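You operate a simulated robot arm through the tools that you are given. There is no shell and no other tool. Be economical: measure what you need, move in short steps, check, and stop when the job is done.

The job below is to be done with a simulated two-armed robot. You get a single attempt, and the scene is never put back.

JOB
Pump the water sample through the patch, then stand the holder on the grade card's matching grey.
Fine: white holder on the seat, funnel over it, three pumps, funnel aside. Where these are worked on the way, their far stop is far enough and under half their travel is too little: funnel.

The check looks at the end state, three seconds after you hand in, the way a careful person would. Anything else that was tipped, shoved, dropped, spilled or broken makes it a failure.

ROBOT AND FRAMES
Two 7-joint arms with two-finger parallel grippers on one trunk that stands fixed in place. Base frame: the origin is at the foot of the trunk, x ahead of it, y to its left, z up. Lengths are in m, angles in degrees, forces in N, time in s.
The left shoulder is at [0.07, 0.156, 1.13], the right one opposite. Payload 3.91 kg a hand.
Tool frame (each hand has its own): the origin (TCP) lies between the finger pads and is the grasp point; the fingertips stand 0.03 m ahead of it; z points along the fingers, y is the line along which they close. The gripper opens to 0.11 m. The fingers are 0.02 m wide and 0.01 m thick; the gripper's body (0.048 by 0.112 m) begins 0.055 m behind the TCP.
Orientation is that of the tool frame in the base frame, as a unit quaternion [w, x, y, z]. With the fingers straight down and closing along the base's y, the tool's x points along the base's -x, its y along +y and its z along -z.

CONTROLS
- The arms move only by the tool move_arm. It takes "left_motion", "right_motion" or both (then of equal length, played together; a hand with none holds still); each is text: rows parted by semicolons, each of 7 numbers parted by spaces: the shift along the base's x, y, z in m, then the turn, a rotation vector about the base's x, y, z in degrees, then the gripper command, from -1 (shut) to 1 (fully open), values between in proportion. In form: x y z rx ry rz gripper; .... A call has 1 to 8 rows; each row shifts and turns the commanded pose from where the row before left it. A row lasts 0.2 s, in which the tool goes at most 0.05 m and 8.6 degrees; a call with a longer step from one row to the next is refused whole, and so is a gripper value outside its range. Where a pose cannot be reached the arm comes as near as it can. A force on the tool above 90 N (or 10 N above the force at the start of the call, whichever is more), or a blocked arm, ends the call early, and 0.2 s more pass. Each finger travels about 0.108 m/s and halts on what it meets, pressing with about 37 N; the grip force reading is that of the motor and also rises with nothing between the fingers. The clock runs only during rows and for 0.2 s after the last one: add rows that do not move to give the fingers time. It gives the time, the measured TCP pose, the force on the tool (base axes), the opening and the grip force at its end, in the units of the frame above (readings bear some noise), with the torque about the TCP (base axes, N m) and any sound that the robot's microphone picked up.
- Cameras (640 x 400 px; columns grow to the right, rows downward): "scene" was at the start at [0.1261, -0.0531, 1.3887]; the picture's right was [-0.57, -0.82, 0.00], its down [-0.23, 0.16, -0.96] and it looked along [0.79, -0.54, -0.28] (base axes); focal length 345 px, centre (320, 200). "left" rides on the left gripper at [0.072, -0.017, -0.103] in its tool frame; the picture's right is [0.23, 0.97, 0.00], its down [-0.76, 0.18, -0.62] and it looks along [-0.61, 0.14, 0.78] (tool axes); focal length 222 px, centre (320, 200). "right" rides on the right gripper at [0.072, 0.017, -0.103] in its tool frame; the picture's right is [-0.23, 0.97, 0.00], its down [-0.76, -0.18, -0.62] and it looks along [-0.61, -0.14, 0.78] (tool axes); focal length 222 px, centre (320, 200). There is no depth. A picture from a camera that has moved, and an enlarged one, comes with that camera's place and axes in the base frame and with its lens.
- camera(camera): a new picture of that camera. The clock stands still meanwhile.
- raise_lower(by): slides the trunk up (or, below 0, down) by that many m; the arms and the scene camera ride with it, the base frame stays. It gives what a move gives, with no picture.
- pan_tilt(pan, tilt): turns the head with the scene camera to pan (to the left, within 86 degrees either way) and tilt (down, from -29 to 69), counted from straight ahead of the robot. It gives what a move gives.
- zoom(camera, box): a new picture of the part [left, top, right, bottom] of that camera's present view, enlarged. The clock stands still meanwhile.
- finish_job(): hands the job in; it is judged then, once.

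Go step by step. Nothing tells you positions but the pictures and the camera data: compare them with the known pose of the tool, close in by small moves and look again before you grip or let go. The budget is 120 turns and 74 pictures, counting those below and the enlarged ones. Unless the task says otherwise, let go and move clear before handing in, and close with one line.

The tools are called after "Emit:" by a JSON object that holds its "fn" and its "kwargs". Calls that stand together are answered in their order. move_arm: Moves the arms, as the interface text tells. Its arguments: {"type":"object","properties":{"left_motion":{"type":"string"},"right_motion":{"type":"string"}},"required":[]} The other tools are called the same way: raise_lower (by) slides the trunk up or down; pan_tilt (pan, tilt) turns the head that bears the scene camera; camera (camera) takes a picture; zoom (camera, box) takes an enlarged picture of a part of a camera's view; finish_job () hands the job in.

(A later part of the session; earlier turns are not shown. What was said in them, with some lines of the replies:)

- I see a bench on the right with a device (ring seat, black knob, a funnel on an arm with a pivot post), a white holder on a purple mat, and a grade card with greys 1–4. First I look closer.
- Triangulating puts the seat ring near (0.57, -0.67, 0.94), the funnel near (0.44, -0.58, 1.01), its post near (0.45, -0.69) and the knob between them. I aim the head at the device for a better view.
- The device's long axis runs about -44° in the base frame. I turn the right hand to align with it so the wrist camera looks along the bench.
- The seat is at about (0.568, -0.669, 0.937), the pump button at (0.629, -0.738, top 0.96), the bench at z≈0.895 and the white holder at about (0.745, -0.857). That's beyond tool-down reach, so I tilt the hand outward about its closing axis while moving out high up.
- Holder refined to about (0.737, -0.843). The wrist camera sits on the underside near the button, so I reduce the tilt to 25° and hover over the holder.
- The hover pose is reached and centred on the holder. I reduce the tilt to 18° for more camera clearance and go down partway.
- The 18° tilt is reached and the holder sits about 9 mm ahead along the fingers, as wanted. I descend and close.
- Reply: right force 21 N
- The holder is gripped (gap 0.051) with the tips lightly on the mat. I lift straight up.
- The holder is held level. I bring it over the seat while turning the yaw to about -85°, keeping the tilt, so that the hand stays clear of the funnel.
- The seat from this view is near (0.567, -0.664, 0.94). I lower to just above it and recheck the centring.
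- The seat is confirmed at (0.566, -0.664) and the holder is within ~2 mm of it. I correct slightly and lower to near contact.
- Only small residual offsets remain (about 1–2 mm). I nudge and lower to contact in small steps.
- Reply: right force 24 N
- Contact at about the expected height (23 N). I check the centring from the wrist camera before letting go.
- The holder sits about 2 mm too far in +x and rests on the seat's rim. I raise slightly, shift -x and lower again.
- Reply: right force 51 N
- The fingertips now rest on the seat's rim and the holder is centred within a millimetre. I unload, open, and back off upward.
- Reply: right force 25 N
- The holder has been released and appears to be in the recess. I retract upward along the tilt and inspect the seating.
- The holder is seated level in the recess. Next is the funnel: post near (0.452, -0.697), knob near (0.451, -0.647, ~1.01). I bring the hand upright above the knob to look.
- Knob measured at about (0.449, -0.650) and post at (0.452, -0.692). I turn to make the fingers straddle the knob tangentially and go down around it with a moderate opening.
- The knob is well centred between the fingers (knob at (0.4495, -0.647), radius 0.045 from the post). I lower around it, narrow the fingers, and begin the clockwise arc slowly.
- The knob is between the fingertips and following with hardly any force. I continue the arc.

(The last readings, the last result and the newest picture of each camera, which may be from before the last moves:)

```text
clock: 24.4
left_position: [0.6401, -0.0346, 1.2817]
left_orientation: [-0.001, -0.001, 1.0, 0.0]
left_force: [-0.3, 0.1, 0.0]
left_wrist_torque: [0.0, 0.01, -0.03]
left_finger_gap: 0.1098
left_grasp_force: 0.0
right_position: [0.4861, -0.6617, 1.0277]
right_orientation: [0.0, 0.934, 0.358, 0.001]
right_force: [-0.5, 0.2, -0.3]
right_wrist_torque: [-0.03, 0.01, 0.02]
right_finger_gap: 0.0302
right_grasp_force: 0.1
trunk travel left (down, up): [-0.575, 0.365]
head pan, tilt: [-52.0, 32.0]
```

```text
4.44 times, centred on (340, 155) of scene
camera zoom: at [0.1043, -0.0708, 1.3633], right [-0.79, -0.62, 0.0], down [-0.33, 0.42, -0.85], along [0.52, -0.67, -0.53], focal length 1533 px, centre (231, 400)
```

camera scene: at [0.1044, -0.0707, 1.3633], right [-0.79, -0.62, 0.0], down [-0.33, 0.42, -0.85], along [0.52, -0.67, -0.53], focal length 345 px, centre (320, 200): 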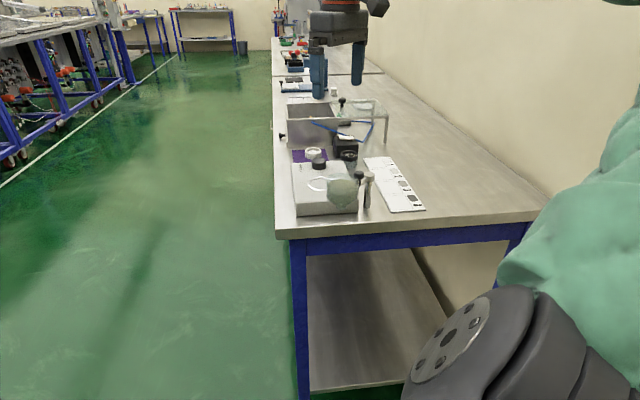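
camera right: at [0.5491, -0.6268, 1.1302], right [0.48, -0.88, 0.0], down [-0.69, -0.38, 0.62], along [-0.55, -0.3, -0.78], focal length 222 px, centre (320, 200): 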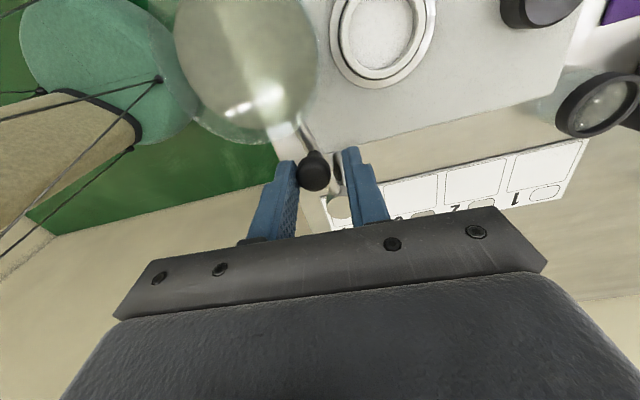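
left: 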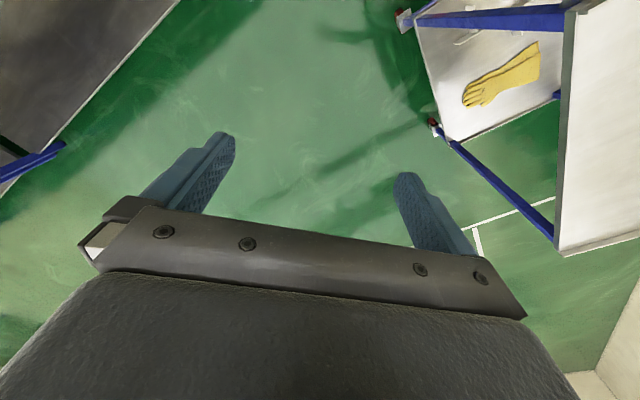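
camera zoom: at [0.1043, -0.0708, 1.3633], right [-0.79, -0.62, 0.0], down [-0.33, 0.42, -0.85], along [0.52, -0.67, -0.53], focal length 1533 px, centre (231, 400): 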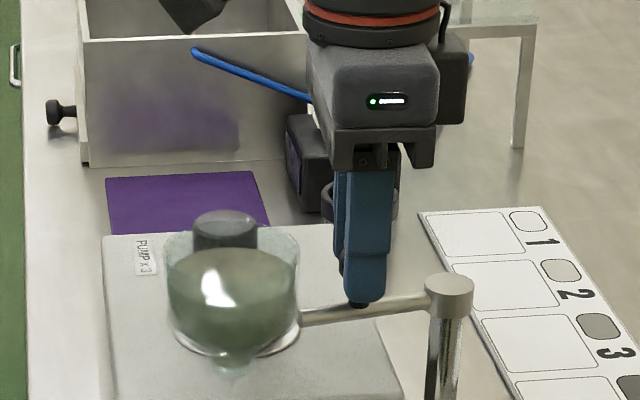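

The swing goes smoothly. I complete the remaining arc toward the far stop.

Emit:
{"fn": "move_arm", "kwargs": {"right_motion": "0.0026 -0.0029 0 0 0 -5 -0.45; 0.0023 -0.0032 0 0 0 -5 -0.45; 0.0020 -0.0033 0 0 0 -5 -0.45; 0.0017 -0.0035 0 0 0 -5 -0.45; 0.0014 -0.0036 0 0 0 -5 -0.45; 0.0011 -0.0038 0 0 0 -5 -0.45; 0.0007 -0.0038 0 0 0 -4 -0.45; 0 0 0 0 0 0 -0.45"}}

Emit:
{"fn": "camera", "kwargs": {"camera": "right"}}

```text
clock: 26.2
left_position: [0.6396, -0.0346, 1.2815]
left_orientation: [-0.001, -0.001, 1.0, 0.0]
left_force: [-1.2, -0.2, 0.1]
left_wrist_torque: [0.0, 0.03, 0.03]
left_finger_gap: 0.1099
left_grasp_force: 0.1
right_position: [0.4952, -0.6866, 1.0265]
right_orientation: [0.001, 0.998, 0.07, 0.0]
right_force: [-0.2, 0.0, 0.1]
right_wrist_torque: [0.02, 0.01, -0.01]
right_finger_gap: 0.03
right_grasp_force: 0.1
trunk travel left (down, up): [-0.575, 0.365]
head pan, tilt: [-52.0, 32.0]
```

```text
34 pictures are left
camera right: at [0.5693, -0.6937, 1.1294], right [-0.09, -1.0, 0.0], down [-0.78, 0.07, 0.62], along [-0.62, 0.06, -0.78], focal length 222 px, centre (320, 200)
```

right: 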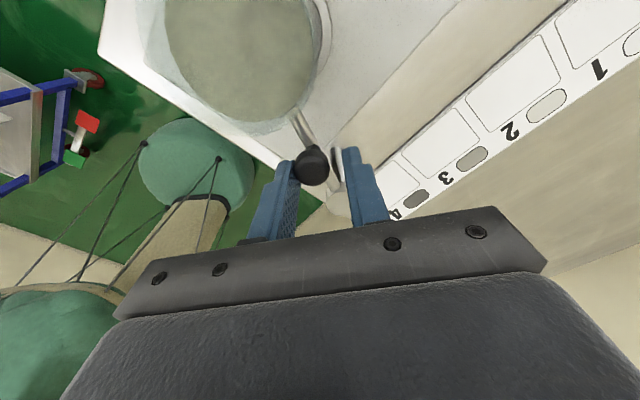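

No stop felt yet, so I push a little further.

Emit:
{"fn": "move_arm", "kwargs": {"right_motion": "0.0002 -0.003 0 0 0 0 -0.45; 0 -0.003 0 0 0 0 -0.45; 0 0 0 0 0 0 -0.45"}}

Emit:
{"fn": "zoom", "kwargs": {"camera": "scene", "box": [280, 110, 400, 200]}}

```text
clock: 27.0
left_position: [0.6413, -0.0331, 1.282]
left_orientation: [0.0, -0.001, 1.0, 0.001]
left_force: [0.8, -0.1, -0.5]
left_wrist_torque: [-0.03, 0.0, -0.02]
left_finger_gap: 0.1095
left_grasp_force: 0.0
right_position: [0.4975, -0.6899, 1.0265]
right_orientation: [0.001, 0.997, 0.071, 0.0]
right_force: [0.7, 5.7, -0.3]
right_wrist_torque: [0.1, 0.08, -0.03]
right_finger_gap: 0.0329
right_grasp_force: 2.9
trunk travel left (down, up): [-0.575, 0.365]
head pan, tilt: [-52.0, 32.0]
```

```text
4.44 times, centred on (340, 155) of scene
camera zoom: at [0.1046, -0.0703, 1.3633], right [-0.79, -0.62, 0.0], down [-0.33, 0.42, -0.85], along [0.52, -0.67, -0.53], focal length 1533 px, centre (231, 400)
```

zoom: 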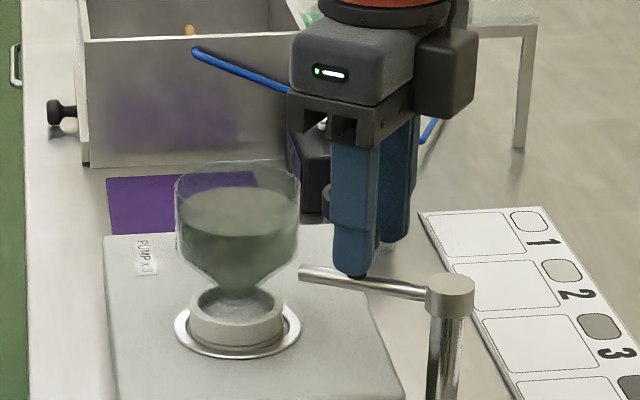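

The far stop is felt (5.7 N) and the funnel now stands over the holder. I clear the knob, go up, and turn toward the pump button.

Emit:
{"fn": "move_arm", "kwargs": {"right_motion": "-0.001 0.004 0 0 0 0 -0.35; 0 0 0.02 0 0 0 -0.35; 0 0 0.04 0 0 0 -0.35; 0 0 0.04 0 0 0 -0.35; 0 0 0.02 0 0 8.1 -1; 0 0 0 0 0 8.1 -1; 0 0 0 0 0 8.1 -1; 0 0 0 0 0 8.1 -1"}}

Emit:
{"fn": "move_arm", "kwargs": {"right_motion": "0.017 -0.004 0 0 0 8.1 -1; 0.017 -0.004 0 0 0 8.1 -1; 0.017 -0.006 0 0 0 8.1 -1; 0.017 -0.006 0 0 0 8.1 -1; 0.017 -0.006 0 0 0 8.1 -1; 0.017 -0.006 -0.01 0 0 8.1 -1; 0.017 -0.006 -0.01 0 0 8.1 -1; 0.009 -0.006 -0.01 0 0 8.1 -1"}}

Emit:
{"fn": "camera", "kwargs": {"camera": "right"}}

Emit:
{"fn": "zoom", "kwargs": {"camera": "scene", "box": [280, 100, 400, 190]}}

```text
clock: 28.8
left_position: [0.6404, -0.035, 1.2819]
left_orientation: [0.0, -0.001, 1.0, 0.0]
left_force: [0.7, -0.3, 0.7]
left_wrist_torque: [-0.01, -0.01, -0.03]
left_finger_gap: 0.1101
left_grasp_force: 0.0
right_position: [0.4936, -0.6887, 1.147]
right_orientation: [0.0, 0.938, 0.346, 0.001]
right_force: [0.1, -0.3, 1.0]
right_wrist_torque: [0.01, -0.01, 0.04]
right_finger_gap: 0.0
right_grasp_force: 36.8
trunk travel left (down, up): [-0.575, 0.365]
head pan, tilt: [-52.0, 32.0]
```

```text
clock: 30.6
left_position: [0.64, -0.0361, 1.2814]
left_orientation: [-0.001, -0.001, 1.0, 0.0]
left_force: [-0.4, 0.0, 0.0]
left_wrist_torque: [-0.02, 0.03, 0.01]
left_finger_gap: 0.11
left_grasp_force: 0.1
right_position: [0.6239, -0.7332, 1.1143]
right_orientation: [0.0, 0.607, 0.795, 0.001]
right_force: [1.1, -1.1, 0.2]
right_wrist_torque: [-0.03, -0.03, 0.01]
right_finger_gap: 0.0
right_grasp_force: 37.1
trunk travel left (down, up): [-0.575, 0.365]
head pan, tilt: [-52.0, 32.0]
```

```text
32 pictures are left
camera right: at [0.6195, -0.6594, 1.2179], right [1.0, 0.04, 0.0], down [0.03, -0.78, 0.62], along [0.03, -0.62, -0.78], focal length 222 px, centre (320, 200)
```

right: 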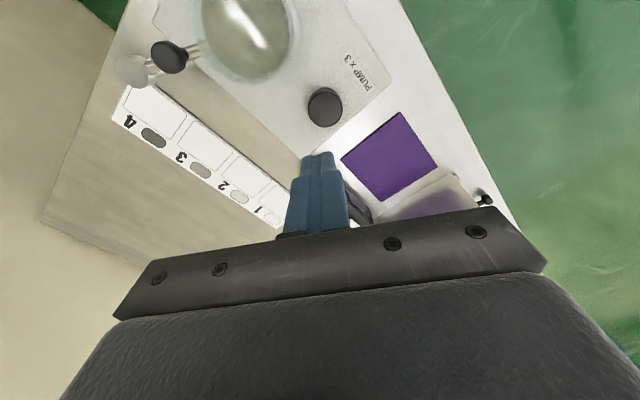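

```text
4.44 times, centred on (340, 145) of scene
camera zoom: at [0.1047, -0.0712, 1.3632], right [-0.79, -0.62, 0.0], down [-0.33, 0.42, -0.85], along [0.52, -0.67, -0.53], focal length 1533 px, centre (231, 444)
```

zoom: 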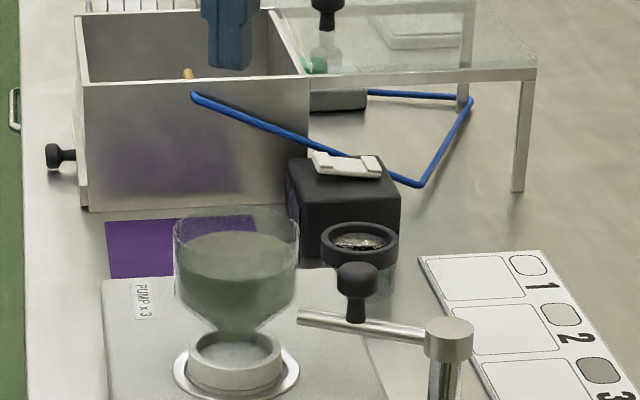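

The button's top is at about (0.6275, -0.729). I line up the closed fingertips and descend to just above it.

Emit:
{"fn": "move_arm", "kwargs": {"right_motion": "0.0036 0.004 -0.03 0 0 0 -1; 0 0 -0.03 0 0 0 -1; 0 0 -0.03 0 0 0 -1; 0 0 -0.015 0 0 0 -1; 0 0 0 0 0 0 -1"}}

Emit:
{"fn": "zoom", "kwargs": {"camera": "scene", "box": [280, 110, 400, 200]}}

Emit:
{"fn": "camera", "kwargs": {"camera": "right"}}

```text
clock: 31.8
left_position: [0.6388, -0.0343, 1.2821]
left_orientation: [0.0, -0.001, 1.0, 0.0]
left_force: [0.4, 1.0, 0.7]
left_wrist_torque: [-0.02, 0.0, 0.0]
left_finger_gap: 0.1099
left_grasp_force: 0.0
right_position: [0.6258, -0.7276, 1.012]
right_orientation: [0.0, 0.608, 0.794, 0.002]
right_force: [-0.5, -1.1, 0.4]
right_wrist_torque: [0.01, 0.03, -0.02]
right_finger_gap: 0.0
right_grasp_force: 37.2
trunk travel left (down, up): [-0.575, 0.365]
head pan, tilt: [-52.0, 32.0]
```

```text
4.44 times, centred on (340, 155) of scene
camera zoom: at [0.1044, -0.0705, 1.3633], right [-0.79, -0.62, 0.0], down [-0.33, 0.42, -0.85], along [0.52, -0.67, -0.53], focal length 1533 px, centre (231, 400)
```

zoom: 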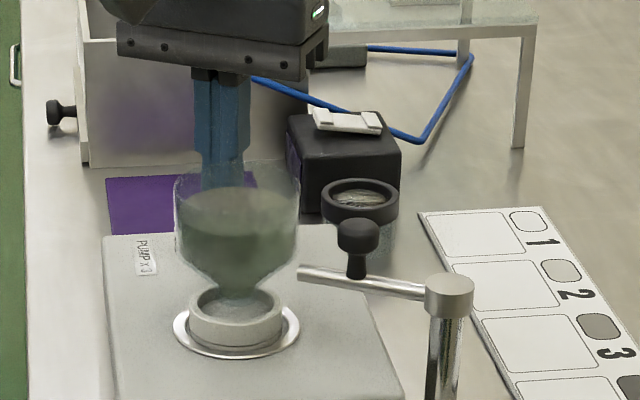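

```text
29 pictures are left
camera right: at [0.6225, -0.6552, 1.1147], right [1.0, 0.04, 0.0], down [0.03, -0.78, 0.62], along [0.02, -0.62, -0.78], focal length 222 px, centre (320, 200)
```

right: 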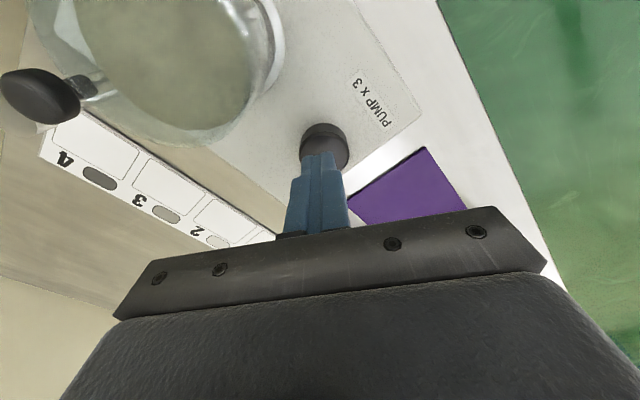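

The tip is centred over the button. I press in gentle steps, watching the force.

Emit:
{"fn": "move_arm", "kwargs": {"right_motion": "0 0 -0.01 0 0 0 -1; 0 0 -0.006 0 0 0 -1; 0 0 -0.005 0 0 0 -1; 0 0 -0.004 0 0 0 -1; 0 0 0 0 0 0 -1"}}

```text
clock: 33.0
left_position: [0.6399, -0.034, 1.2817]
left_orientation: [-0.001, -0.001, 1.0, 0.0]
left_force: [-0.8, -0.2, -0.3]
left_wrist_torque: [-0.03, -0.01, 0.0]
left_finger_gap: 0.11
left_grasp_force: 0.0
right_position: [0.627, -0.7266, 0.9857]
right_orientation: [0.001, 0.607, 0.794, 0.001]
right_force: [-0.4, -0.5, 1.9]
right_wrist_torque: [-0.03, 0.05, -0.01]
right_finger_gap: 0.0002
right_grasp_force: 37.1
trunk travel left (down, up): [-0.575, 0.365]
head pan, tilt: [-52.0, 32.0]
```

Emit:
{"fn": "move_arm", "kwargs": {"right_motion": "0 0 -0.004 0 0 0 -1; 0 0 -0.003 0 0 0 -1; 0 0 -0.003 0 0 0 -1; 0 0 0 0 0 0 -1"}}

```text
clock: 34.0
left_position: [0.6398, -0.0339, 1.2822]
left_orientation: [0.0, 0.0, 1.0, 0.001]
left_force: [-0.7, -0.8, 0.0]
left_wrist_torque: [0.01, 0.01, 0.0]
left_finger_gap: 0.1104
left_grasp_force: 0.0
right_position: [0.6274, -0.7269, 0.9772]
right_orientation: [0.003, 0.607, 0.794, 0.002]
right_force: [1.3, -5.0, 7.9]
right_wrist_torque: [-0.13, -0.04, -0.02]
right_finger_gap: 0.0
right_grasp_force: 37.4
trunk travel left (down, up): [-0.575, 0.365]
head pan, tilt: [-52.0, 32.0]
heard: click
```

A click was heard: the first pump. I release fully and repeat.

Emit:
{"fn": "move_arm", "kwargs": {"right_motion": "0 0 0.008 0 0 0 -1; 0 0 0.015 0 0 0 -1; 0 0 0.004 0 0 0 -1; 0 0 0 0 0 0 -1; 0 0 0 0 0 0 -1"}}

Emit:
{"fn": "camera", "kwargs": {"camera": "right"}}

```text
clock: 35.2
left_position: [0.6398, -0.0353, 1.2816]
left_orientation: [-0.001, -0.001, 1.0, 0.0]
left_force: [-0.1, 0.0, -1.1]
left_wrist_torque: [0.04, 0.0, 0.0]
left_finger_gap: 0.1101
left_grasp_force: 0.1
right_position: [0.6263, -0.7271, 1.003]
right_orientation: [0.001, 0.608, 0.794, 0.001]
right_force: [0.0, -0.8, 1.1]
right_wrist_torque: [-0.02, 0.02, -0.01]
right_finger_gap: 0.0
right_grasp_force: 37.0
trunk travel left (down, up): [-0.575, 0.365]
head pan, tilt: [-52.0, 32.0]
```

```text
28 pictures are left
camera right: at [0.6227, -0.6541, 1.1064], right [1.0, 0.04, 0.0], down [0.03, -0.78, 0.62], along [0.02, -0.62, -0.78], focal length 222 px, centre (320, 200)
```

right: 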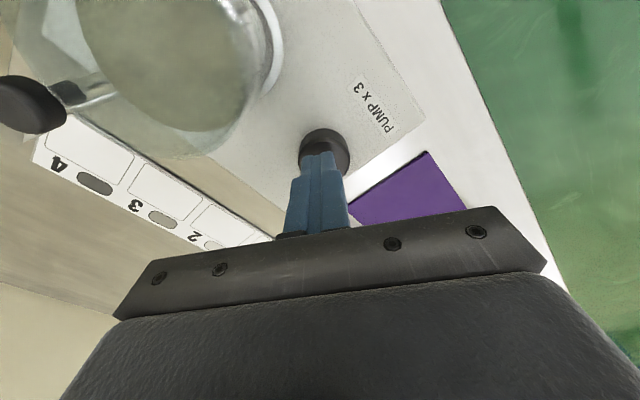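

Emit:
{"fn": "move_arm", "kwargs": {"right_motion": "0 0 -0.01 0 0 0 -1; 0 0 -0.007 0 0 0 -1; 0 0 -0.005 0 0 0 -1; 0 0 -0.005 0 0 0 -1; 0 0 -0.001 0 0 0 -1; 0 0 0 0 0 0 -1"}}

```text
clock: 36.6
left_position: [0.6392, -0.0344, 1.2832]
left_orientation: [0.0, -0.001, 1.0, 0.0]
left_force: [1.1, -0.5, 0.4]
left_wrist_torque: [0.0, 0.04, 0.02]
left_finger_gap: 0.1102
left_grasp_force: 0.0
right_position: [0.6266, -0.7252, 0.9768]
right_orientation: [0.002, 0.607, 0.795, 0.001]
right_force: [1.3, -4.5, 13.2]
right_wrist_torque: [-0.14, -0.04, 0.0]
right_finger_gap: 0.0
right_grasp_force: 37.1
trunk travel left (down, up): [-0.575, 0.365]
head pan, tilt: [-52.0, 32.0]
heard: click
```

Second click. I release and press a third time.

Emit:
{"fn": "move_arm", "kwargs": {"right_motion": "0 0 0.008 0 0 0 -1; 0 0 0.015 0 0 0 -1; 0 0 0.005 0 0 0 -1; 0 0 0 0 0 0 -1; 0 0 0 0 0 0 -1"}}

Emit:
{"fn": "move_arm", "kwargs": {"right_motion": "0 0 -0.01 0 0 0 -1; 0 0 -0.007 0 0 0 -1; 0 0 -0.005 0 0 0 -1; 0 0 -0.005 0 0 0 -1; 0 0 -0.001 0 0 0 -1; 0 0 0 0 0 0 -1"}}

```text
clock: 37.8
left_position: [0.6392, -0.0346, 1.282]
left_orientation: [-0.001, 0.0, 1.0, 0.0]
left_force: [-0.4, 0.3, -0.6]
left_wrist_torque: [0.01, 0.02, 0.0]
left_finger_gap: 0.1099
left_grasp_force: 0.0
right_position: [0.6268, -0.7277, 1.0025]
right_orientation: [0.0, 0.608, 0.794, 0.0]
right_force: [0.2, 0.4, 0.0]
right_wrist_torque: [0.03, -0.04, 0.01]
right_finger_gap: 0.0001
right_grasp_force: 37.7
trunk travel left (down, up): [-0.575, 0.365]
head pan, tilt: [-52.0, 32.0]
```

```text
clock: 39.2
left_position: [0.6393, -0.0333, 1.2825]
left_orientation: [0.0, -0.001, 1.0, 0.0]
left_force: [0.7, -0.2, -0.4]
left_wrist_torque: [-0.04, 0.0, -0.01]
left_finger_gap: 0.1102
left_grasp_force: 0.0
right_position: [0.6266, -0.7257, 0.9764]
right_orientation: [0.002, 0.608, 0.794, 0.001]
right_force: [2.6, -0.5, 12.6]
right_wrist_torque: [-0.03, -0.06, 0.04]
right_finger_gap: 0.0
right_grasp_force: 36.8
trunk travel left (down, up): [-0.575, 0.365]
head pan, tilt: [-52.0, 32.0]
heard: click
```

Third click. I raise the hand clear and look at the funnel's state before swinging it aside.

Emit:
{"fn": "move_arm", "kwargs": {"right_motion": "0 0 0.02 0 0 0 -1; 0 0 0.04 0 0 0 -1; 0 0 0.04 0 0 0 -1; 0 0 0.04 0 0 0 -1; 0 0 0.02 0 0 0 -1; 0 0 0 0 0 0 -1"}}

Emit:
{"fn": "zoom", "kwargs": {"camera": "scene", "box": [280, 110, 440, 220]}}

Emit:
{"fn": "zoom", "kwargs": {"camera": "right", "box": [100, 0, 420, 200]}}

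```text
clock: 40.6
left_position: [0.64, -0.0345, 1.282]
left_orientation: [0.0, -0.001, 1.0, 0.0]
left_force: [-0.6, -0.2, 0.9]
left_wrist_torque: [0.06, 0.01, 0.0]
left_finger_gap: 0.1102
left_grasp_force: 0.1
right_position: [0.6295, -0.7281, 1.1354]
right_orientation: [0.001, 0.607, 0.795, 0.001]
right_force: [-0.4, -0.6, -0.4]
right_wrist_torque: [-0.03, 0.03, -0.03]
right_finger_gap: 0.0
right_grasp_force: 36.3
trunk travel left (down, up): [-0.575, 0.365]
head pan, tilt: [-52.0, 32.0]
```

```text
3.64 times, centred on (360, 165) of scene
camera zoom: at [0.1046, -0.071, 1.3632], right [-0.79, -0.62, 0.0], down [-0.33, 0.42, -0.85], along [0.52, -0.67, -0.53], focal length 1254 px, centre (174, 327)
```

zoom: 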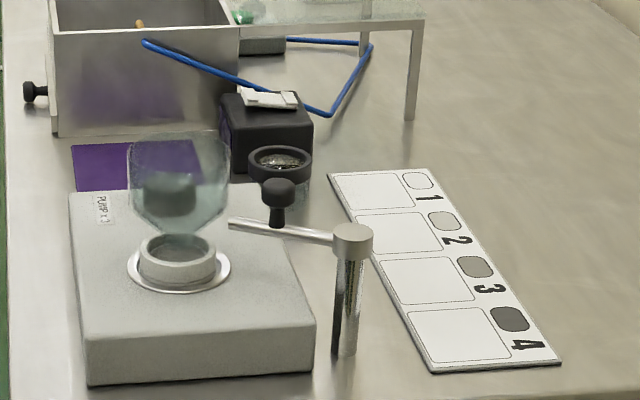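

```text
2.00 times, centred on (260, 100) of right
camera zoom: at [0.6264, -0.6549, 1.2381], right [1.0, 0.04, 0.0], down [0.03, -0.78, 0.62], along [0.02, -0.62, -0.78], focal length 444 px, centre (440, 400)
```

zoom: 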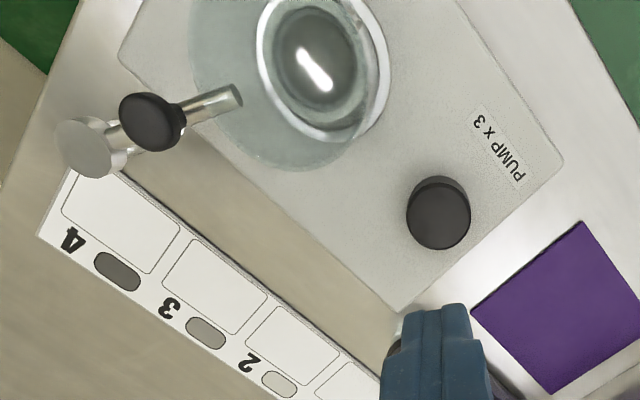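

The funnel is empty and the patch is darker. I return to the knob (now near (0.498, -0.683)) with the same straddle, to swing the funnel back.

Emit:
{"fn": "move_arm", "kwargs": {"right_motion": "-0.017 0.006 0 0 0 -7.8 -1; -0.017 0.006 0 0 0 -7.8 -1; -0.017 0.006 0 0 0 -7.8 -1; -0.017 0.006 0 0 0 -7.8 -0.1; -0.017 0.006 0 0 0 -7.8 -0.1; -0.017 0.006 0 0 0 -7.8 -0.1; -0.017 0.006 0 0 0 -7.8 -0.1; -0.0125 0.003 0 0 0 -7.8 -0.1"}}

Emit:
{"fn": "move_arm", "kwargs": {"right_motion": "0 0 0 0 0 -7.8 -0.1; 0 0 0 0 0 -7.8 -0.1; 0 0 0 0 0 -7.8 -0.1; 0 0 0 0 0 -7.5 -0.1; 0 0 -0.03 0 0 0 -0.1; 0 0 -0.03 0 0 0 -0.1; 0 0 -0.02 0 0 0 -0.1; 0 0 0 0 0 0 -0.1"}}

Emit:
{"fn": "camera", "kwargs": {"camera": "right"}}

```text
clock: 42.4
left_position: [0.6398, -0.0348, 1.2837]
left_orientation: [0.0, -0.001, 1.0, 0.0]
left_force: [0.0, 0.9, -0.5]
left_wrist_torque: [-0.03, 0.0, -0.02]
left_finger_gap: 0.1102
left_grasp_force: 0.1
right_position: [0.4959, -0.6825, 1.1368]
right_orientation: [0.0, 0.931, 0.364, 0.0]
right_force: [0.4, -0.4, 0.6]
right_wrist_torque: [0.01, -0.01, 0.01]
right_finger_gap: 0.0494
right_grasp_force: 0.0
trunk travel left (down, up): [-0.575, 0.365]
head pan, tilt: [-52.0, 32.0]
```

```text
clock: 44.2
left_position: [0.639, -0.0352, 1.2828]
left_orientation: [0.0, 0.0, 1.0, -0.001]
left_force: [0.1, -0.3, 0.0]
left_wrist_torque: [0.0, 0.01, 0.01]
left_finger_gap: 0.1101
left_grasp_force: 0.0
right_position: [0.4963, -0.6817, 1.0563]
right_orientation: [0.001, 0.995, 0.104, 0.0]
right_force: [0.4, 0.3, 0.4]
right_wrist_torque: [0.02, -0.01, 0.0]
right_finger_gap: 0.0492
right_grasp_force: 0.1
trunk travel left (down, up): [-0.575, 0.365]
head pan, tilt: [-52.0, 32.0]
```

```text
25 pictures are left
camera right: at [0.5696, -0.6848, 1.158], right [-0.02, -1.0, 0.0], down [-0.78, 0.02, 0.62], along [-0.62, 0.01, -0.78], focal length 222 px, centre (320, 200)
```

right: 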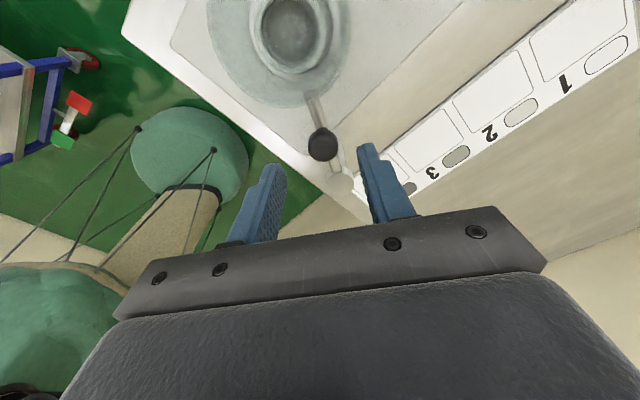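

The knob is between the fingers at about (0.501, -0.685). I lower around it and start the counter-clockwise arc.

Emit:
{"fn": "move_arm", "kwargs": {"right_motion": "0.004 -0.003 -0.01 0 0 0 -0.1; 0 0 -0.019 0 0 0 -0.45; 0 0 0 0 0 0 -0.45; -0.0008 0.0039 0 0 0 5 -0.45; -0.0012 0.0038 0 0 0 5 -0.45; -0.0015 0.0037 0 0 0 5 -0.45; -0.0018 0.0036 0 0 0 5 -0.45; -0.0021 0.0034 0 0 0 5 -0.45"}}

Emit:
{"fn": "camera", "kwargs": {"camera": "right"}}

```text
clock: 46.0
left_position: [0.6399, -0.0352, 1.283]
left_orientation: [0.0, 0.0, 1.0, -0.001]
left_force: [-0.6, 0.0, -0.2]
left_wrist_torque: [-0.01, -0.01, 0.02]
left_finger_gap: 0.1098
left_grasp_force: 0.1
right_position: [0.4918, -0.6666, 1.0272]
right_orientation: [0.001, 0.948, 0.318, 0.001]
right_force: [0.3, -0.8, 0.0]
right_wrist_torque: [-0.01, 0.02, 0.04]
right_finger_gap: 0.0303
right_grasp_force: 0.4
trunk travel left (down, up): [-0.575, 0.365]
head pan, tilt: [-52.0, 32.0]
```

```text
24 pictures are left
camera right: at [0.5589, -0.6376, 1.1295], right [0.4, -0.91, 0.0], down [-0.72, -0.32, 0.62], along [-0.57, -0.25, -0.78], focal length 222 px, centre (320, 200)
```

right: 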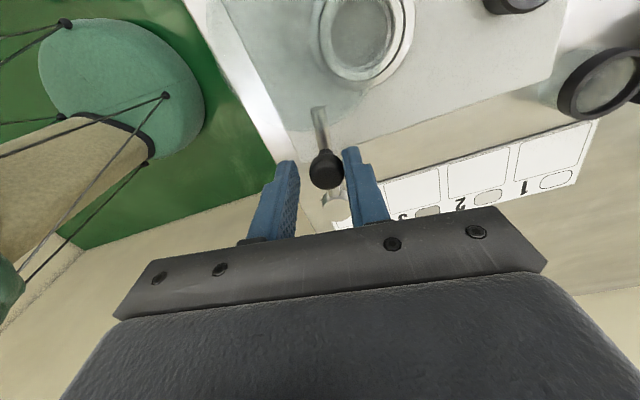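

It follows well. I continue the swing back.

Emit:
{"fn": "move_arm", "kwargs": {"right_motion": "-0.0024 0.0032 0 0 0 5 -0.45; -0.0027 0.0030 0 0 0 5 -0.45; -0.0029 0.0027 0 0 0 5 -0.45; -0.0032 0.0025 0 0 0 5 -0.45; -0.0034 0.0022 0 0 0 5 -0.45; -0.0035 0.0019 0 0 0 5 -0.45; -0.0037 0.0016 0 0 0 5 -0.45; 0 0 0 0 0 0 -0.45"}}

Emit:
{"fn": "camera", "kwargs": {"camera": "right"}}

```text
clock: 47.8
left_position: [0.6407, -0.0348, 1.283]
left_orientation: [0.0, 0.0, 1.0, 0.0]
left_force: [0.7, 0.5, -0.4]
left_wrist_torque: [-0.01, -0.01, 0.0]
left_finger_gap: 0.1097
left_grasp_force: 0.0
right_position: [0.4701, -0.6491, 1.0269]
right_orientation: [0.001, 0.809, 0.588, 0.001]
right_force: [-0.5, 0.2, -0.9]
right_wrist_torque: [-0.01, 0.03, 0.01]
right_finger_gap: 0.0302
right_grasp_force: 0.0
trunk travel left (down, up): [-0.575, 0.365]
head pan, tilt: [-52.0, 32.0]
```

```text
23 pictures are left
camera right: at [0.5073, -0.5874, 1.1298], right [0.86, -0.52, 0.0], down [-0.41, -0.67, 0.62], along [-0.32, -0.53, -0.78], focal length 222 px, centre (320, 200)
```

right: 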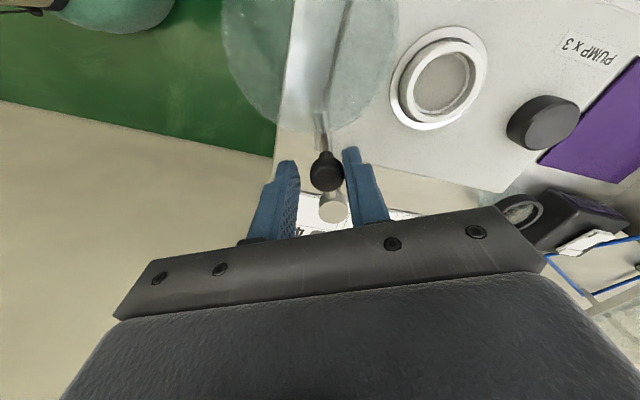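

Emit:
{"fn": "move_arm", "kwargs": {"right_motion": "-0.0038 0.0013 0 0 0 5 -0.45; -0.0039 0.0009 0 0 0 5 -0.45; -0.0040 0.0006 0 0 0 5 -0.45; -0.0040 0.0002 0 0 0 5 -0.45; -0.0040 -0.0001 0 0 0 4 -0.45; -0.003 -0.0004 0 0 0 0 -0.45; 0 0 0 0 0 0 -0.45"}}

Emit:
{"fn": "camera", "kwargs": {"camera": "right"}}

```text
clock: 49.4
left_position: [0.6411, -0.0345, 1.2818]
left_orientation: [0.0, -0.001, 1.0, 0.001]
left_force: [0.0, 1.4, 0.4]
left_wrist_torque: [0.02, 0.02, 0.01]
left_finger_gap: 0.1099
left_grasp_force: 0.1
right_position: [0.4476, -0.6462, 1.0259]
right_orientation: [0.001, 0.669, 0.743, 0.0]
right_force: [1.2, 0.2, -1.2]
right_wrist_torque: [0.05, -0.02, 0.0]
right_finger_gap: 0.0302
right_grasp_force: 0.1
trunk travel left (down, up): [-0.575, 0.365]
head pan, tilt: [-52.0, 32.0]
```

```text
22 pictures are left
camera right: at [0.456, -0.5745, 1.1292], right [0.99, -0.13, 0.0], down [-0.1, -0.78, 0.62], along [-0.08, -0.62, -0.78], focal length 222 px, centre (320, 200)
```

right: 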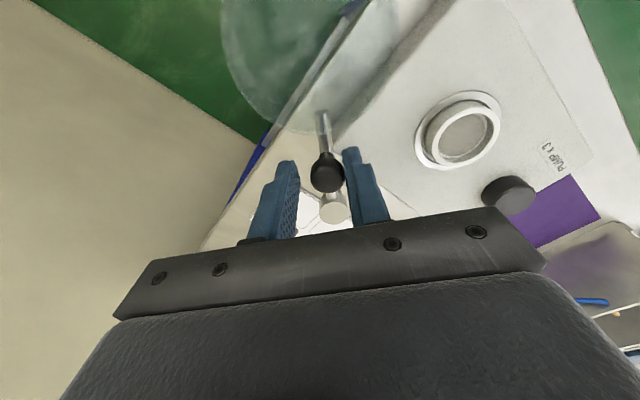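

No firm stop yet, so I push on a little in the same direction.

Emit:
{"fn": "move_arm", "kwargs": {"right_motion": "-0.003 -0.0003 0 0 0 0 -0.45; -0.003 -0.0004 0 0 0 0 -0.45; -0.002 -0.0004 0 0 0 0 -0.45; 0 0 0 0 0 0 -0.45"}}

```text
clock: 50.4
left_position: [0.6417, -0.0346, 1.2813]
left_orientation: [-0.001, 0.0, 1.0, 0.0]
left_force: [-0.9, -0.6, 0.2]
left_wrist_torque: [-0.01, -0.01, 0.02]
left_finger_gap: 0.1102
left_grasp_force: 0.2
right_position: [0.4411, -0.6474, 1.0274]
right_orientation: [0.001, 0.67, 0.743, 0.001]
right_force: [17.8, 10.3, -1.4]
right_wrist_torque: [0.22, -0.35, 0.18]
right_finger_gap: 0.0399
right_grasp_force: 10.0
trunk travel left (down, up): [-0.575, 0.365]
head pan, tilt: [-52.0, 32.0]
```

The aside stop is reached (18 N). I back off, raise, and move above the seat to view the patch against the card.

Emit:
{"fn": "move_arm", "kwargs": {"right_motion": "0.008 0.001 0 0 0 0 -0.3; 0 0 0.02 0 0 0 -0.3; 0 0 0.04 0 0 0 -0.3; 0 0 0.04 0 0 0 -0.1; 0.035 -0.005 0 0 0 0 0.3; 0.04 -0.006 0 0 0 0 0.4; 0.04 -0.006 0 0 0 0 0.4; 0 0 0 0 0 0 0.4"}}

Emit:
{"fn": "camera", "kwargs": {"camera": "right"}}

Emit:
{"fn": "zoom", "kwargs": {"camera": "scene", "box": [280, 120, 440, 220]}}

```text
clock: 52.2
left_position: [0.6381, -0.034, 1.2842]
left_orientation: [0.0, -0.001, 1.0, 0.001]
left_force: [-0.4, 0.2, -0.2]
left_wrist_torque: [-0.02, 0.0, 0.03]
left_finger_gap: 0.1099
left_grasp_force: 0.0
right_position: [0.5632, -0.6639, 1.1259]
right_orientation: [0.001, 0.67, 0.743, 0.001]
right_force: [-1.1, -1.0, -0.3]
right_wrist_torque: [0.02, 0.0, 0.02]
right_finger_gap: 0.077
right_grasp_force: 0.1
trunk travel left (down, up): [-0.575, 0.365]
head pan, tilt: [-52.0, 32.0]
```

```text
21 pictures are left
camera right: at [0.5711, -0.5905, 1.2296], right [0.99, -0.13, 0.0], down [-0.1, -0.78, 0.62], along [-0.08, -0.62, -0.78], focal length 222 px, centre (320, 200)
```

right: 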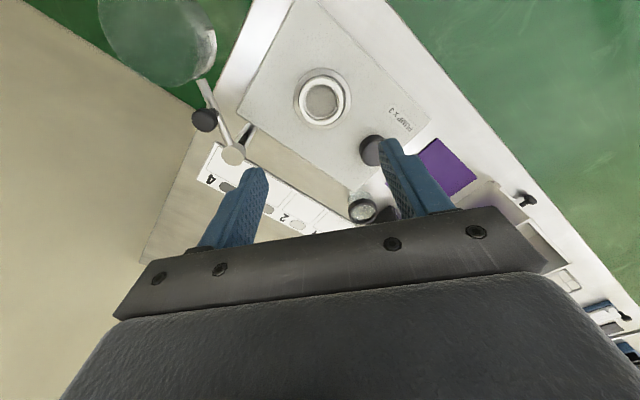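

```text
4.00 times, centred on (360, 170) of scene
camera zoom: at [0.1027, -0.0707, 1.3634], right [-0.79, -0.62, 0.0], down [-0.33, 0.42, -0.85], along [0.52, -0.67, -0.53], focal length 1379 px, centre (160, 320)
```

zoom: 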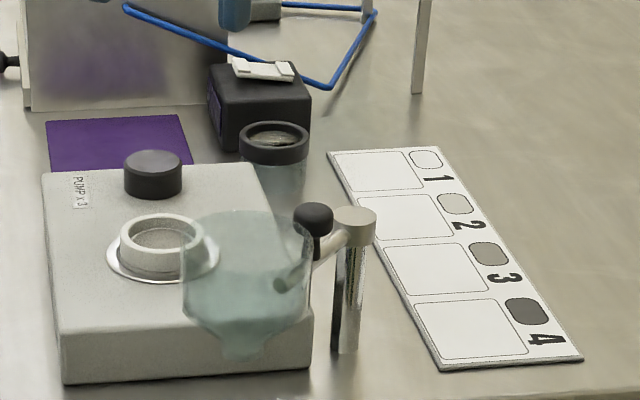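

Emit:
{"fn": "zoom", "kwargs": {"camera": "right", "box": [195, 60, 355, 240]}}

Emit:
{"fn": "zoom", "kwargs": {"camera": "right", "box": [290, 60, 360, 130]}}

```text
2.22 times, centred on (275, 150) of right
camera zoom: at [0.5711, -0.5905, 1.2296], right [0.99, -0.13, 0.0], down [-0.1, -0.78, 0.62], along [-0.08, -0.62, -0.78], focal length 494 px, centre (420, 311)
```

zoom: 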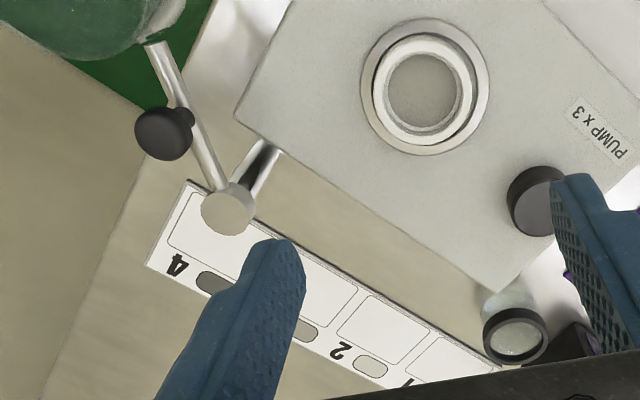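

```text
5.71 times, centred on (325, 95) of right
camera zoom: at [0.5711, -0.5905, 1.2296], right [0.99, -0.13, 0.0], down [-0.1, -0.78, 0.62], along [-0.08, -0.62, -0.78], focal length 1269 px, centre (291, 800)
```

zoom: 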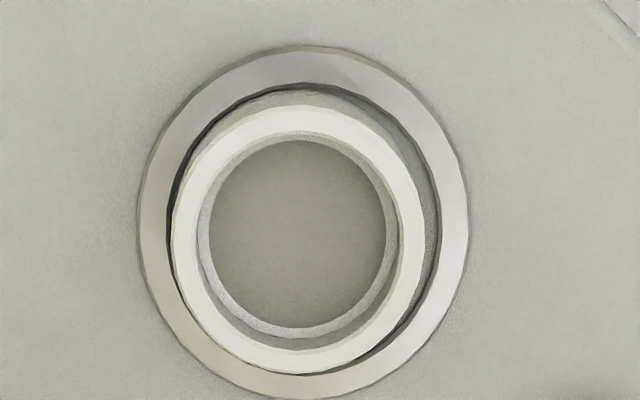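

The patch looks mid-grey, most like swatch 3; I'll compare directly over the card. I descend upright over the holder at (0.564, -0.664).

Emit:
{"fn": "move_arm", "kwargs": {"right_motion": "0.001 0 -0.04 0 0 0 0.4; 0 0 -0.04 0 0 0 0.4; 0 0 -0.04 0 0 0 0.4; 0 0 -0.02 0 0 0 0.4; 0 0 -0.009 0 0 0 0.4; 0 0 0 0 0 0 0.4"}}

Emit:
{"fn": "camera", "kwargs": {"camera": "right"}}

```text
clock: 53.6
left_position: [0.6398, -0.0345, 1.2823]
left_orientation: [0.0, -0.001, 1.0, -0.001]
left_force: [-0.1, -0.1, 0.2]
left_wrist_torque: [-0.01, 0.01, 0.0]
left_finger_gap: 0.1099
left_grasp_force: 0.1
right_position: [0.5642, -0.6643, 0.9787]
right_orientation: [0.0, 0.669, 0.743, 0.0]
right_force: [0.3, -0.5, -0.8]
right_wrist_torque: [0.0, -0.02, 0.0]
right_finger_gap: 0.077
right_grasp_force: 0.1
trunk travel left (down, up): [-0.575, 0.365]
head pan, tilt: [-52.0, 32.0]
```

```text
17 pictures are left
camera right: at [0.5727, -0.592, 1.0805], right [0.99, -0.13, 0.0], down [-0.1, -0.78, 0.62], along [-0.08, -0.62, -0.78], focal length 222 px, centre (320, 200)
```

right: 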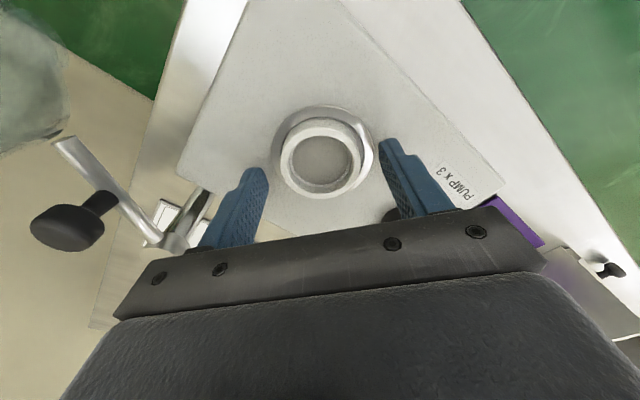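

Emit:
{"fn": "move_arm", "kwargs": {"right_motion": "0 0 -0.002 0 0 0 0.1; 0 0 0 0 0 0 -0.2; 0 0 0 0 0 0 -0.5; 0 0 0 0 0 0 -0.5; 0 0 0.008 0 0 0 -0.5; 0 0 0.03 0 0 0 -0.5; 0 0 0.03 0 0 0 -0.5; 0 0 0 0 0 0 -0.5"}}

Emit:
{"fn": "camera", "kwargs": {"camera": "right"}}

```text
clock: 55.4
left_position: [0.6394, -0.0346, 1.2826]
left_orientation: [0.0, 0.0, 1.0, -0.001]
left_force: [-0.9, 0.4, 1.0]
left_wrist_torque: [0.01, 0.0, 0.02]
left_finger_gap: 0.1102
left_grasp_force: 0.0
right_position: [0.5643, -0.6633, 1.0439]
right_orientation: [0.0, 0.67, 0.742, 0.0]
right_force: [0.2, 0.5, 0.0]
right_wrist_torque: [0.04, 0.01, 0.01]
right_finger_gap: 0.0506
right_grasp_force: 37.4
trunk travel left (down, up): [-0.575, 0.365]
head pan, tilt: [-52.0, 32.0]
```

```text
16 pictures are left
camera right: at [0.5727, -0.5904, 1.1466], right [0.99, -0.13, 0.0], down [-0.1, -0.78, 0.62], along [-0.08, -0.62, -0.78], focal length 222 px, centre (320, 200)
```

right: 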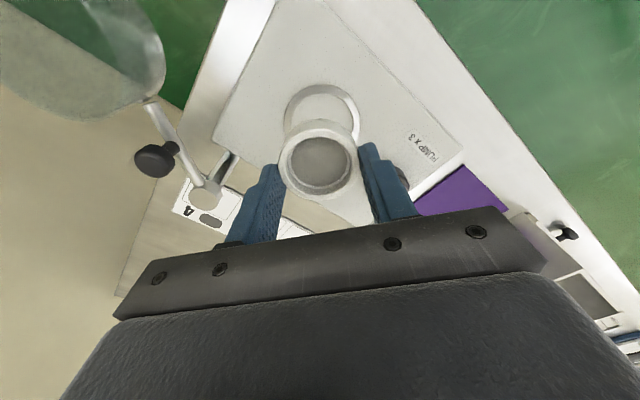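

The holder is gripped and lifted level. I carry it high over the card, turning to the card's axis, and compare the greys.

Emit:
{"fn": "move_arm", "kwargs": {"right_motion": "0 0 0.03 0 0 7.2 -0.5; -0.01 -0.01 0.03 0 0 7.2 -0.5; -0.02 -0.03 0 0 0 7.2 -0.5; -0.025 -0.03 0 0 0 7.2 -0.5; -0.03 -0.033 0 0 0 7.2 -0.5; -0.029 -0.034 0 0 0 0 -0.5; 0 0 0 0 0 0 -0.5"}}

Emit:
{"fn": "camera", "kwargs": {"camera": "right"}}

```text
clock: 57.0
left_position: [0.6413, -0.0345, 1.2837]
left_orientation: [-0.001, 0.0, 1.0, -0.001]
left_force: [0.1, -0.1, -0.6]
left_wrist_torque: [-0.02, 0.01, 0.04]
left_finger_gap: 0.1098
left_grasp_force: 0.1
right_position: [0.4498, -0.8004, 1.1029]
right_orientation: [0.0, 0.407, 0.913, 0.002]
right_force: [0.5, 0.4, -0.3]
right_wrist_torque: [0.01, -0.01, 0.0]
right_finger_gap: 0.0503
right_grasp_force: 36.5
trunk travel left (down, up): [-0.575, 0.365]
head pan, tilt: [-52.0, 32.0]
```

```text
15 pictures are left
camera right: at [0.4133, -0.7365, 1.2055], right [0.88, 0.48, 0.0], down [0.38, -0.69, 0.62], along [0.3, -0.55, -0.78], focal length 222 px, centre (320, 200)
```

right: 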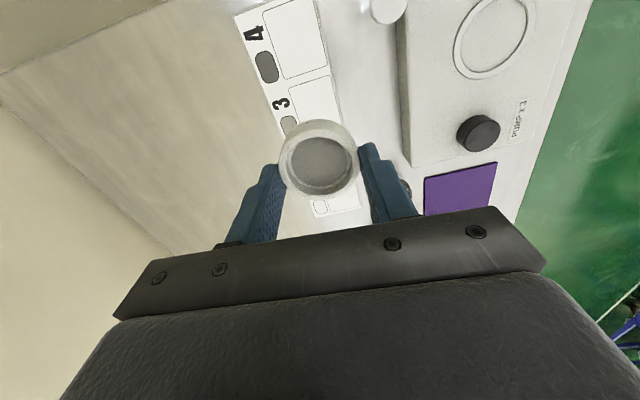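

Emit:
{"fn": "zoom", "kwargs": {"camera": "right", "box": [230, 0, 390, 220]}}

Emit:
{"fn": "zoom", "kwargs": {"camera": "scene", "box": [350, 110, 430, 220]}}

```text
1.82 times, centred on (310, 110) of right
camera zoom: at [0.4133, -0.7365, 1.2055], right [0.88, 0.48, 0.0], down [0.38, -0.69, 0.62], along [0.3, -0.55, -0.78], focal length 404 px, centre (338, 364)
```

zoom: 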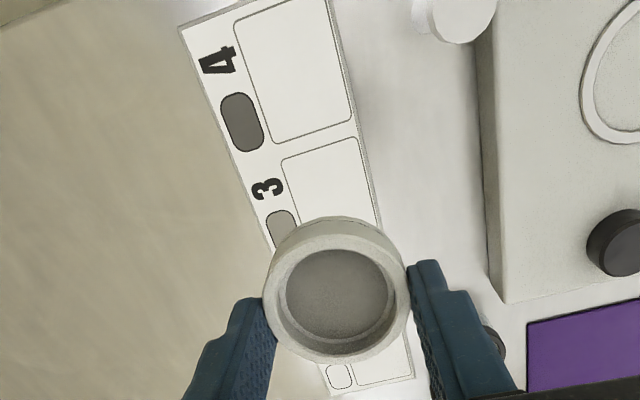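

```text
3.64 times, centred on (390, 165) of scene
camera zoom: at [0.105, -0.0707, 1.3632], right [-0.79, -0.62, 0.0], down [-0.33, 0.42, -0.85], along [0.52, -0.67, -0.53], focal length 1254 px, centre (66, 327)
```

zoom: 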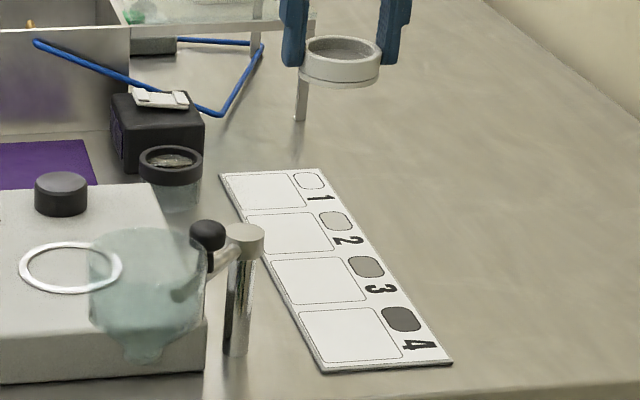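

The patch matches swatch 3. Field 3's centre is at about (0.450, -0.815) by both cameras. I move over it and lower to just above the card.

Emit:
{"fn": "move_arm", "kwargs": {"right_motion": "0.0009 -0.015 0 0 0 0 -0.5; 0 0 -0.04 0 0 0 -0.5; 0 0 -0.04 0 0 0 -0.5; 0 0 -0.04 0 0 0 -0.5; 0 0 -0.022 0 0 0 -0.5; 0 0 0 0 0 0 -0.5"}}

Emit:
{"fn": "zoom", "kwargs": {"camera": "right", "box": [230, 60, 410, 220]}}

Emit:
{"fn": "zoom", "kwargs": {"camera": "scene", "box": [340, 130, 440, 210]}}

```text
clock: 58.4
left_position: [0.6391, -0.0349, 1.2812]
left_orientation: [0.0, -0.001, 1.0, -0.001]
left_force: [-0.5, 0.6, 1.4]
left_wrist_torque: [0.02, -0.03, 0.03]
left_finger_gap: 0.1103
left_grasp_force: 0.1
right_position: [0.4516, -0.8161, 0.9593]
right_orientation: [0.001, 0.408, 0.913, 0.001]
right_force: [-0.8, -0.6, -0.5]
right_wrist_torque: [0.01, 0.0, 0.02]
right_finger_gap: 0.0504
right_grasp_force: 36.9
trunk travel left (down, up): [-0.575, 0.365]
head pan, tilt: [-52.0, 32.0]
```

```text
2.50 times, centred on (320, 140) of right
camera zoom: at [0.4156, -0.7531, 1.0623], right [0.88, 0.48, 0.0], down [0.38, -0.69, 0.62], along [0.3, -0.55, -0.78], focal length 555 px, centre (320, 350)
```

zoom: 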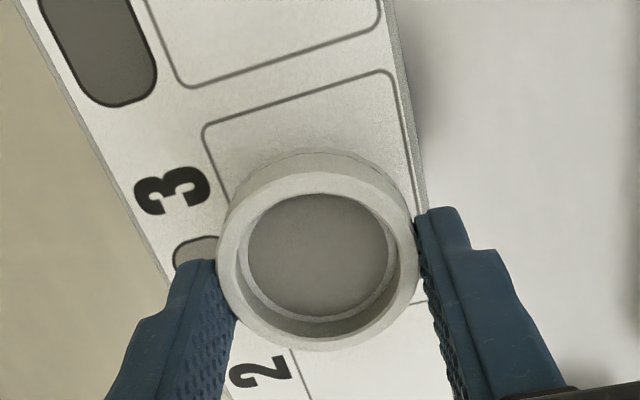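

```text
5.00 times, centred on (390, 170) of scene
camera zoom: at [0.1043, -0.0707, 1.3633], right [-0.79, -0.62, 0.0], down [-0.33, 0.42, -0.85], along [0.52, -0.67, -0.53], focal length 1724 px, centre (-30, 350)
```

zoom: 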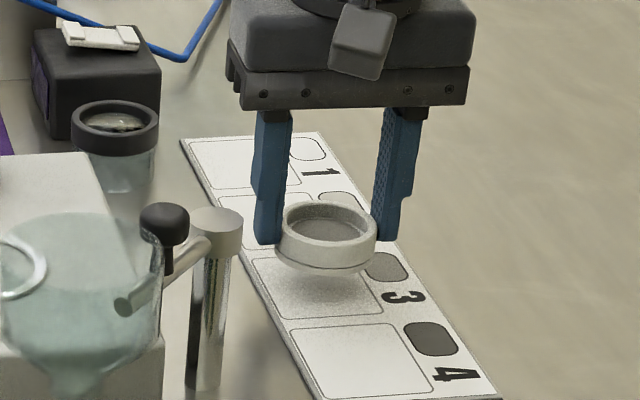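

Aligned with field 3, and the patch's grey equals swatch 3. I lower to contact gently.

Emit:
{"fn": "move_arm", "kwargs": {"right_motion": "0 0.0005 -0.006 0 0 0 -0.5; 0 0 -0.004 0 0 0 -0.5; 0 0 -0.003 0 0 0 -0.5; 0 0 0 0 0 0 -0.5"}}

```text
clock: 59.4
left_position: [0.6406, -0.0364, 1.282]
left_orientation: [0.0, -0.002, 1.0, -0.001]
left_force: [0.8, 0.0, -0.2]
left_wrist_torque: [0.04, 0.0, -0.03]
left_finger_gap: 0.1101
left_grasp_force: 0.0
right_position: [0.4521, -0.8146, 0.9485]
right_orientation: [0.001, 0.408, 0.913, 0.001]
right_force: [-0.3, -0.1, -1.2]
right_wrist_torque: [0.01, 0.0, -0.01]
right_finger_gap: 0.0509
right_grasp_force: 37.1
trunk travel left (down, up): [-0.575, 0.365]
head pan, tilt: [-52.0, 32.0]
```

Emit:
{"fn": "move_arm", "kwargs": {"right_motion": "0 0 -0.003 0 0 0 -0.5; 0 0 -0.002 0 0 0 -0.5; 0 0 -0.0015 0 0 0 -0.5; 0 0 0 0 0 0 -0.5"}}

```text
clock: 60.4
left_position: [0.6384, -0.0341, 1.282]
left_orientation: [0.0, -0.001, 1.0, 0.0]
left_force: [0.5, -0.2, -0.5]
left_wrist_torque: [-0.02, 0.01, -0.01]
left_finger_gap: 0.11
left_grasp_force: 0.1
right_position: [0.451, -0.8162, 0.9411]
right_orientation: [0.0, 0.407, 0.913, 0.001]
right_force: [-0.6, 1.8, -0.1]
right_wrist_torque: [-0.03, 0.01, 0.02]
right_finger_gap: 0.0505
right_grasp_force: 37.1
trunk travel left (down, up): [-0.575, 0.365]
head pan, tilt: [-52.0, 32.0]
```

Emit:
{"fn": "move_arm", "kwargs": {"right_motion": "0 0 -0.002 0 0 0 -0.5; 0 0 -0.0015 0 0 0 -0.5; 0 0 0 0 0 0 -0.5"}}

Emit:
{"fn": "zoom", "kwargs": {"camera": "scene", "box": [360, 140, 430, 200]}}

```text
clock: 61.2
left_position: [0.6388, -0.0347, 1.2835]
left_orientation: [0.0, -0.001, 1.0, 0.0]
left_force: [-0.7, 0.0, 0.2]
left_wrist_torque: [-0.01, -0.01, 0.02]
left_finger_gap: 0.1101
left_grasp_force: 0.1
right_position: [0.4498, -0.8157, 0.9389]
right_orientation: [0.0, 0.407, 0.913, 0.001]
right_force: [-0.8, -0.5, 4.6]
right_wrist_torque: [-0.03, 0.12, 0.0]
right_finger_gap: 0.0505
right_grasp_force: 37.3
trunk travel left (down, up): [-0.575, 0.365]
head pan, tilt: [-52.0, 32.0]
```

```text
6.67 times, centred on (395, 170) of scene
camera zoom: at [0.1041, -0.0704, 1.3634], right [-0.79, -0.62, 0.0], down [-0.33, 0.42, -0.85], along [0.52, -0.67, -0.53], focal length 2299 px, centre (-180, 400)
```

zoom: 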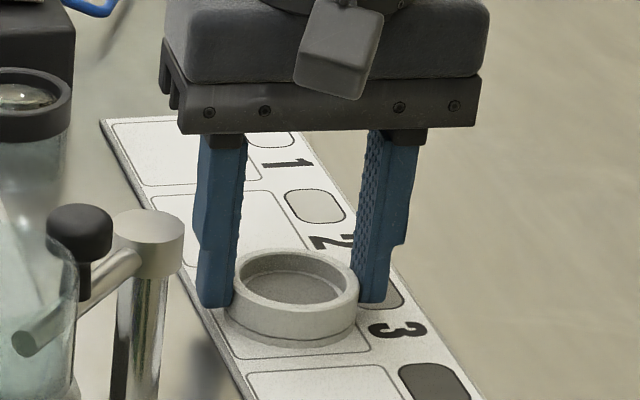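

Light contact (4.6 N) with the holder flat in field 3. I open a little, then rise straight up.

Emit:
{"fn": "move_arm", "kwargs": {"right_motion": "0 0 0 0 0 0 -0.2; 0 0 0 0 0 0 0.2; 0 0 0 0 0 0 0.2; 0 0 0.01 0 0 0 0.2; 0 0 0.03 0 0 0 0.2; 0 0 0.04 0 0 0 0.2; 0 0 0.05 0 0 0 0.2; 0 0 0.05 0 0 0 0.2"}}

Emit:
{"fn": "zoom", "kwargs": {"camera": "scene", "box": [280, 110, 440, 220]}}

Emit:
{"fn": "zoom", "kwargs": {"camera": "right", "box": [230, 0, 410, 160]}}

```text
clock: 63.0
left_position: [0.6389, -0.0341, 1.2827]
left_orientation: [0.0, 0.0, 1.0, 0.0]
left_force: [0.0, -0.4, -0.1]
left_wrist_torque: [0.01, -0.02, 0.0]
left_finger_gap: 0.1098
left_grasp_force: 0.0
right_position: [0.4471, -0.8142, 1.1185]
right_orientation: [0.001, 0.408, 0.913, 0.001]
right_force: [0.8, -0.3, 0.1]
right_wrist_torque: [-0.02, 0.0, 0.02]
right_finger_gap: 0.066
right_grasp_force: 0.1
trunk travel left (down, up): [-0.575, 0.365]
head pan, tilt: [-52.0, 32.0]
```

```text
3.64 times, centred on (360, 165) of scene
camera zoom: at [0.104, -0.0701, 1.3633], right [-0.79, -0.62, 0.0], down [-0.33, 0.42, -0.85], along [0.52, -0.67, -0.53], focal length 1254 px, centre (174, 327)
```

zoom: 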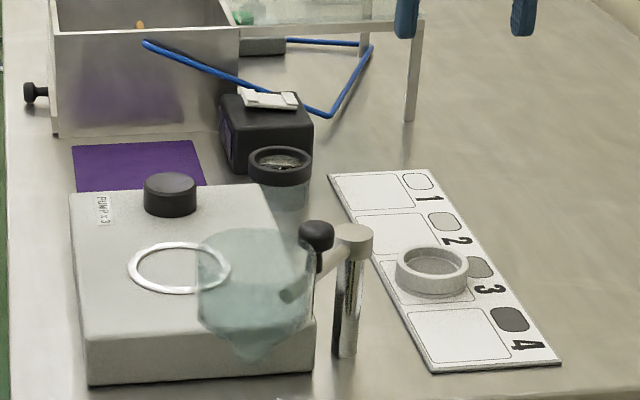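

```text
2.50 times, centred on (320, 80) of right
camera zoom: at [0.4113, -0.7508, 1.2215], right [0.88, 0.48, 0.0], down [0.38, -0.69, 0.62], along [0.3, -0.55, -0.78], focal length 555 px, centre (320, 500)
```

zoom: 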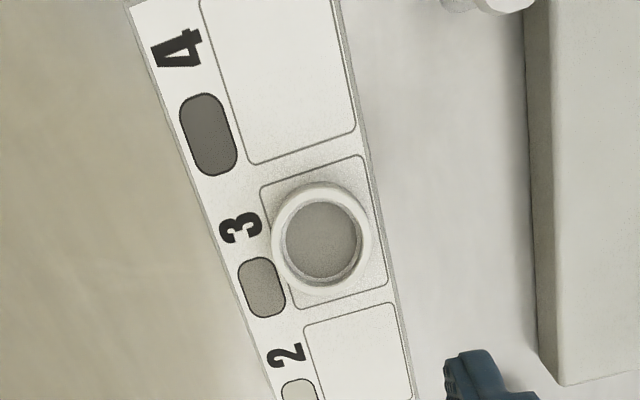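

The holder stands flat and centred in field 3, its patch matches that grey, the funnel is back aside and the hand is clear. I hand in.

Emit:
{"fn": "finish_job", "kwargs": {}}

```text
The job is handed in.
```

The sample was pumped through the patch with three pumps, each with a click. The funnel is swung back aside to its stop, and the white holder stands in the blank field beside grey 3, which I judged by eye to be the match.
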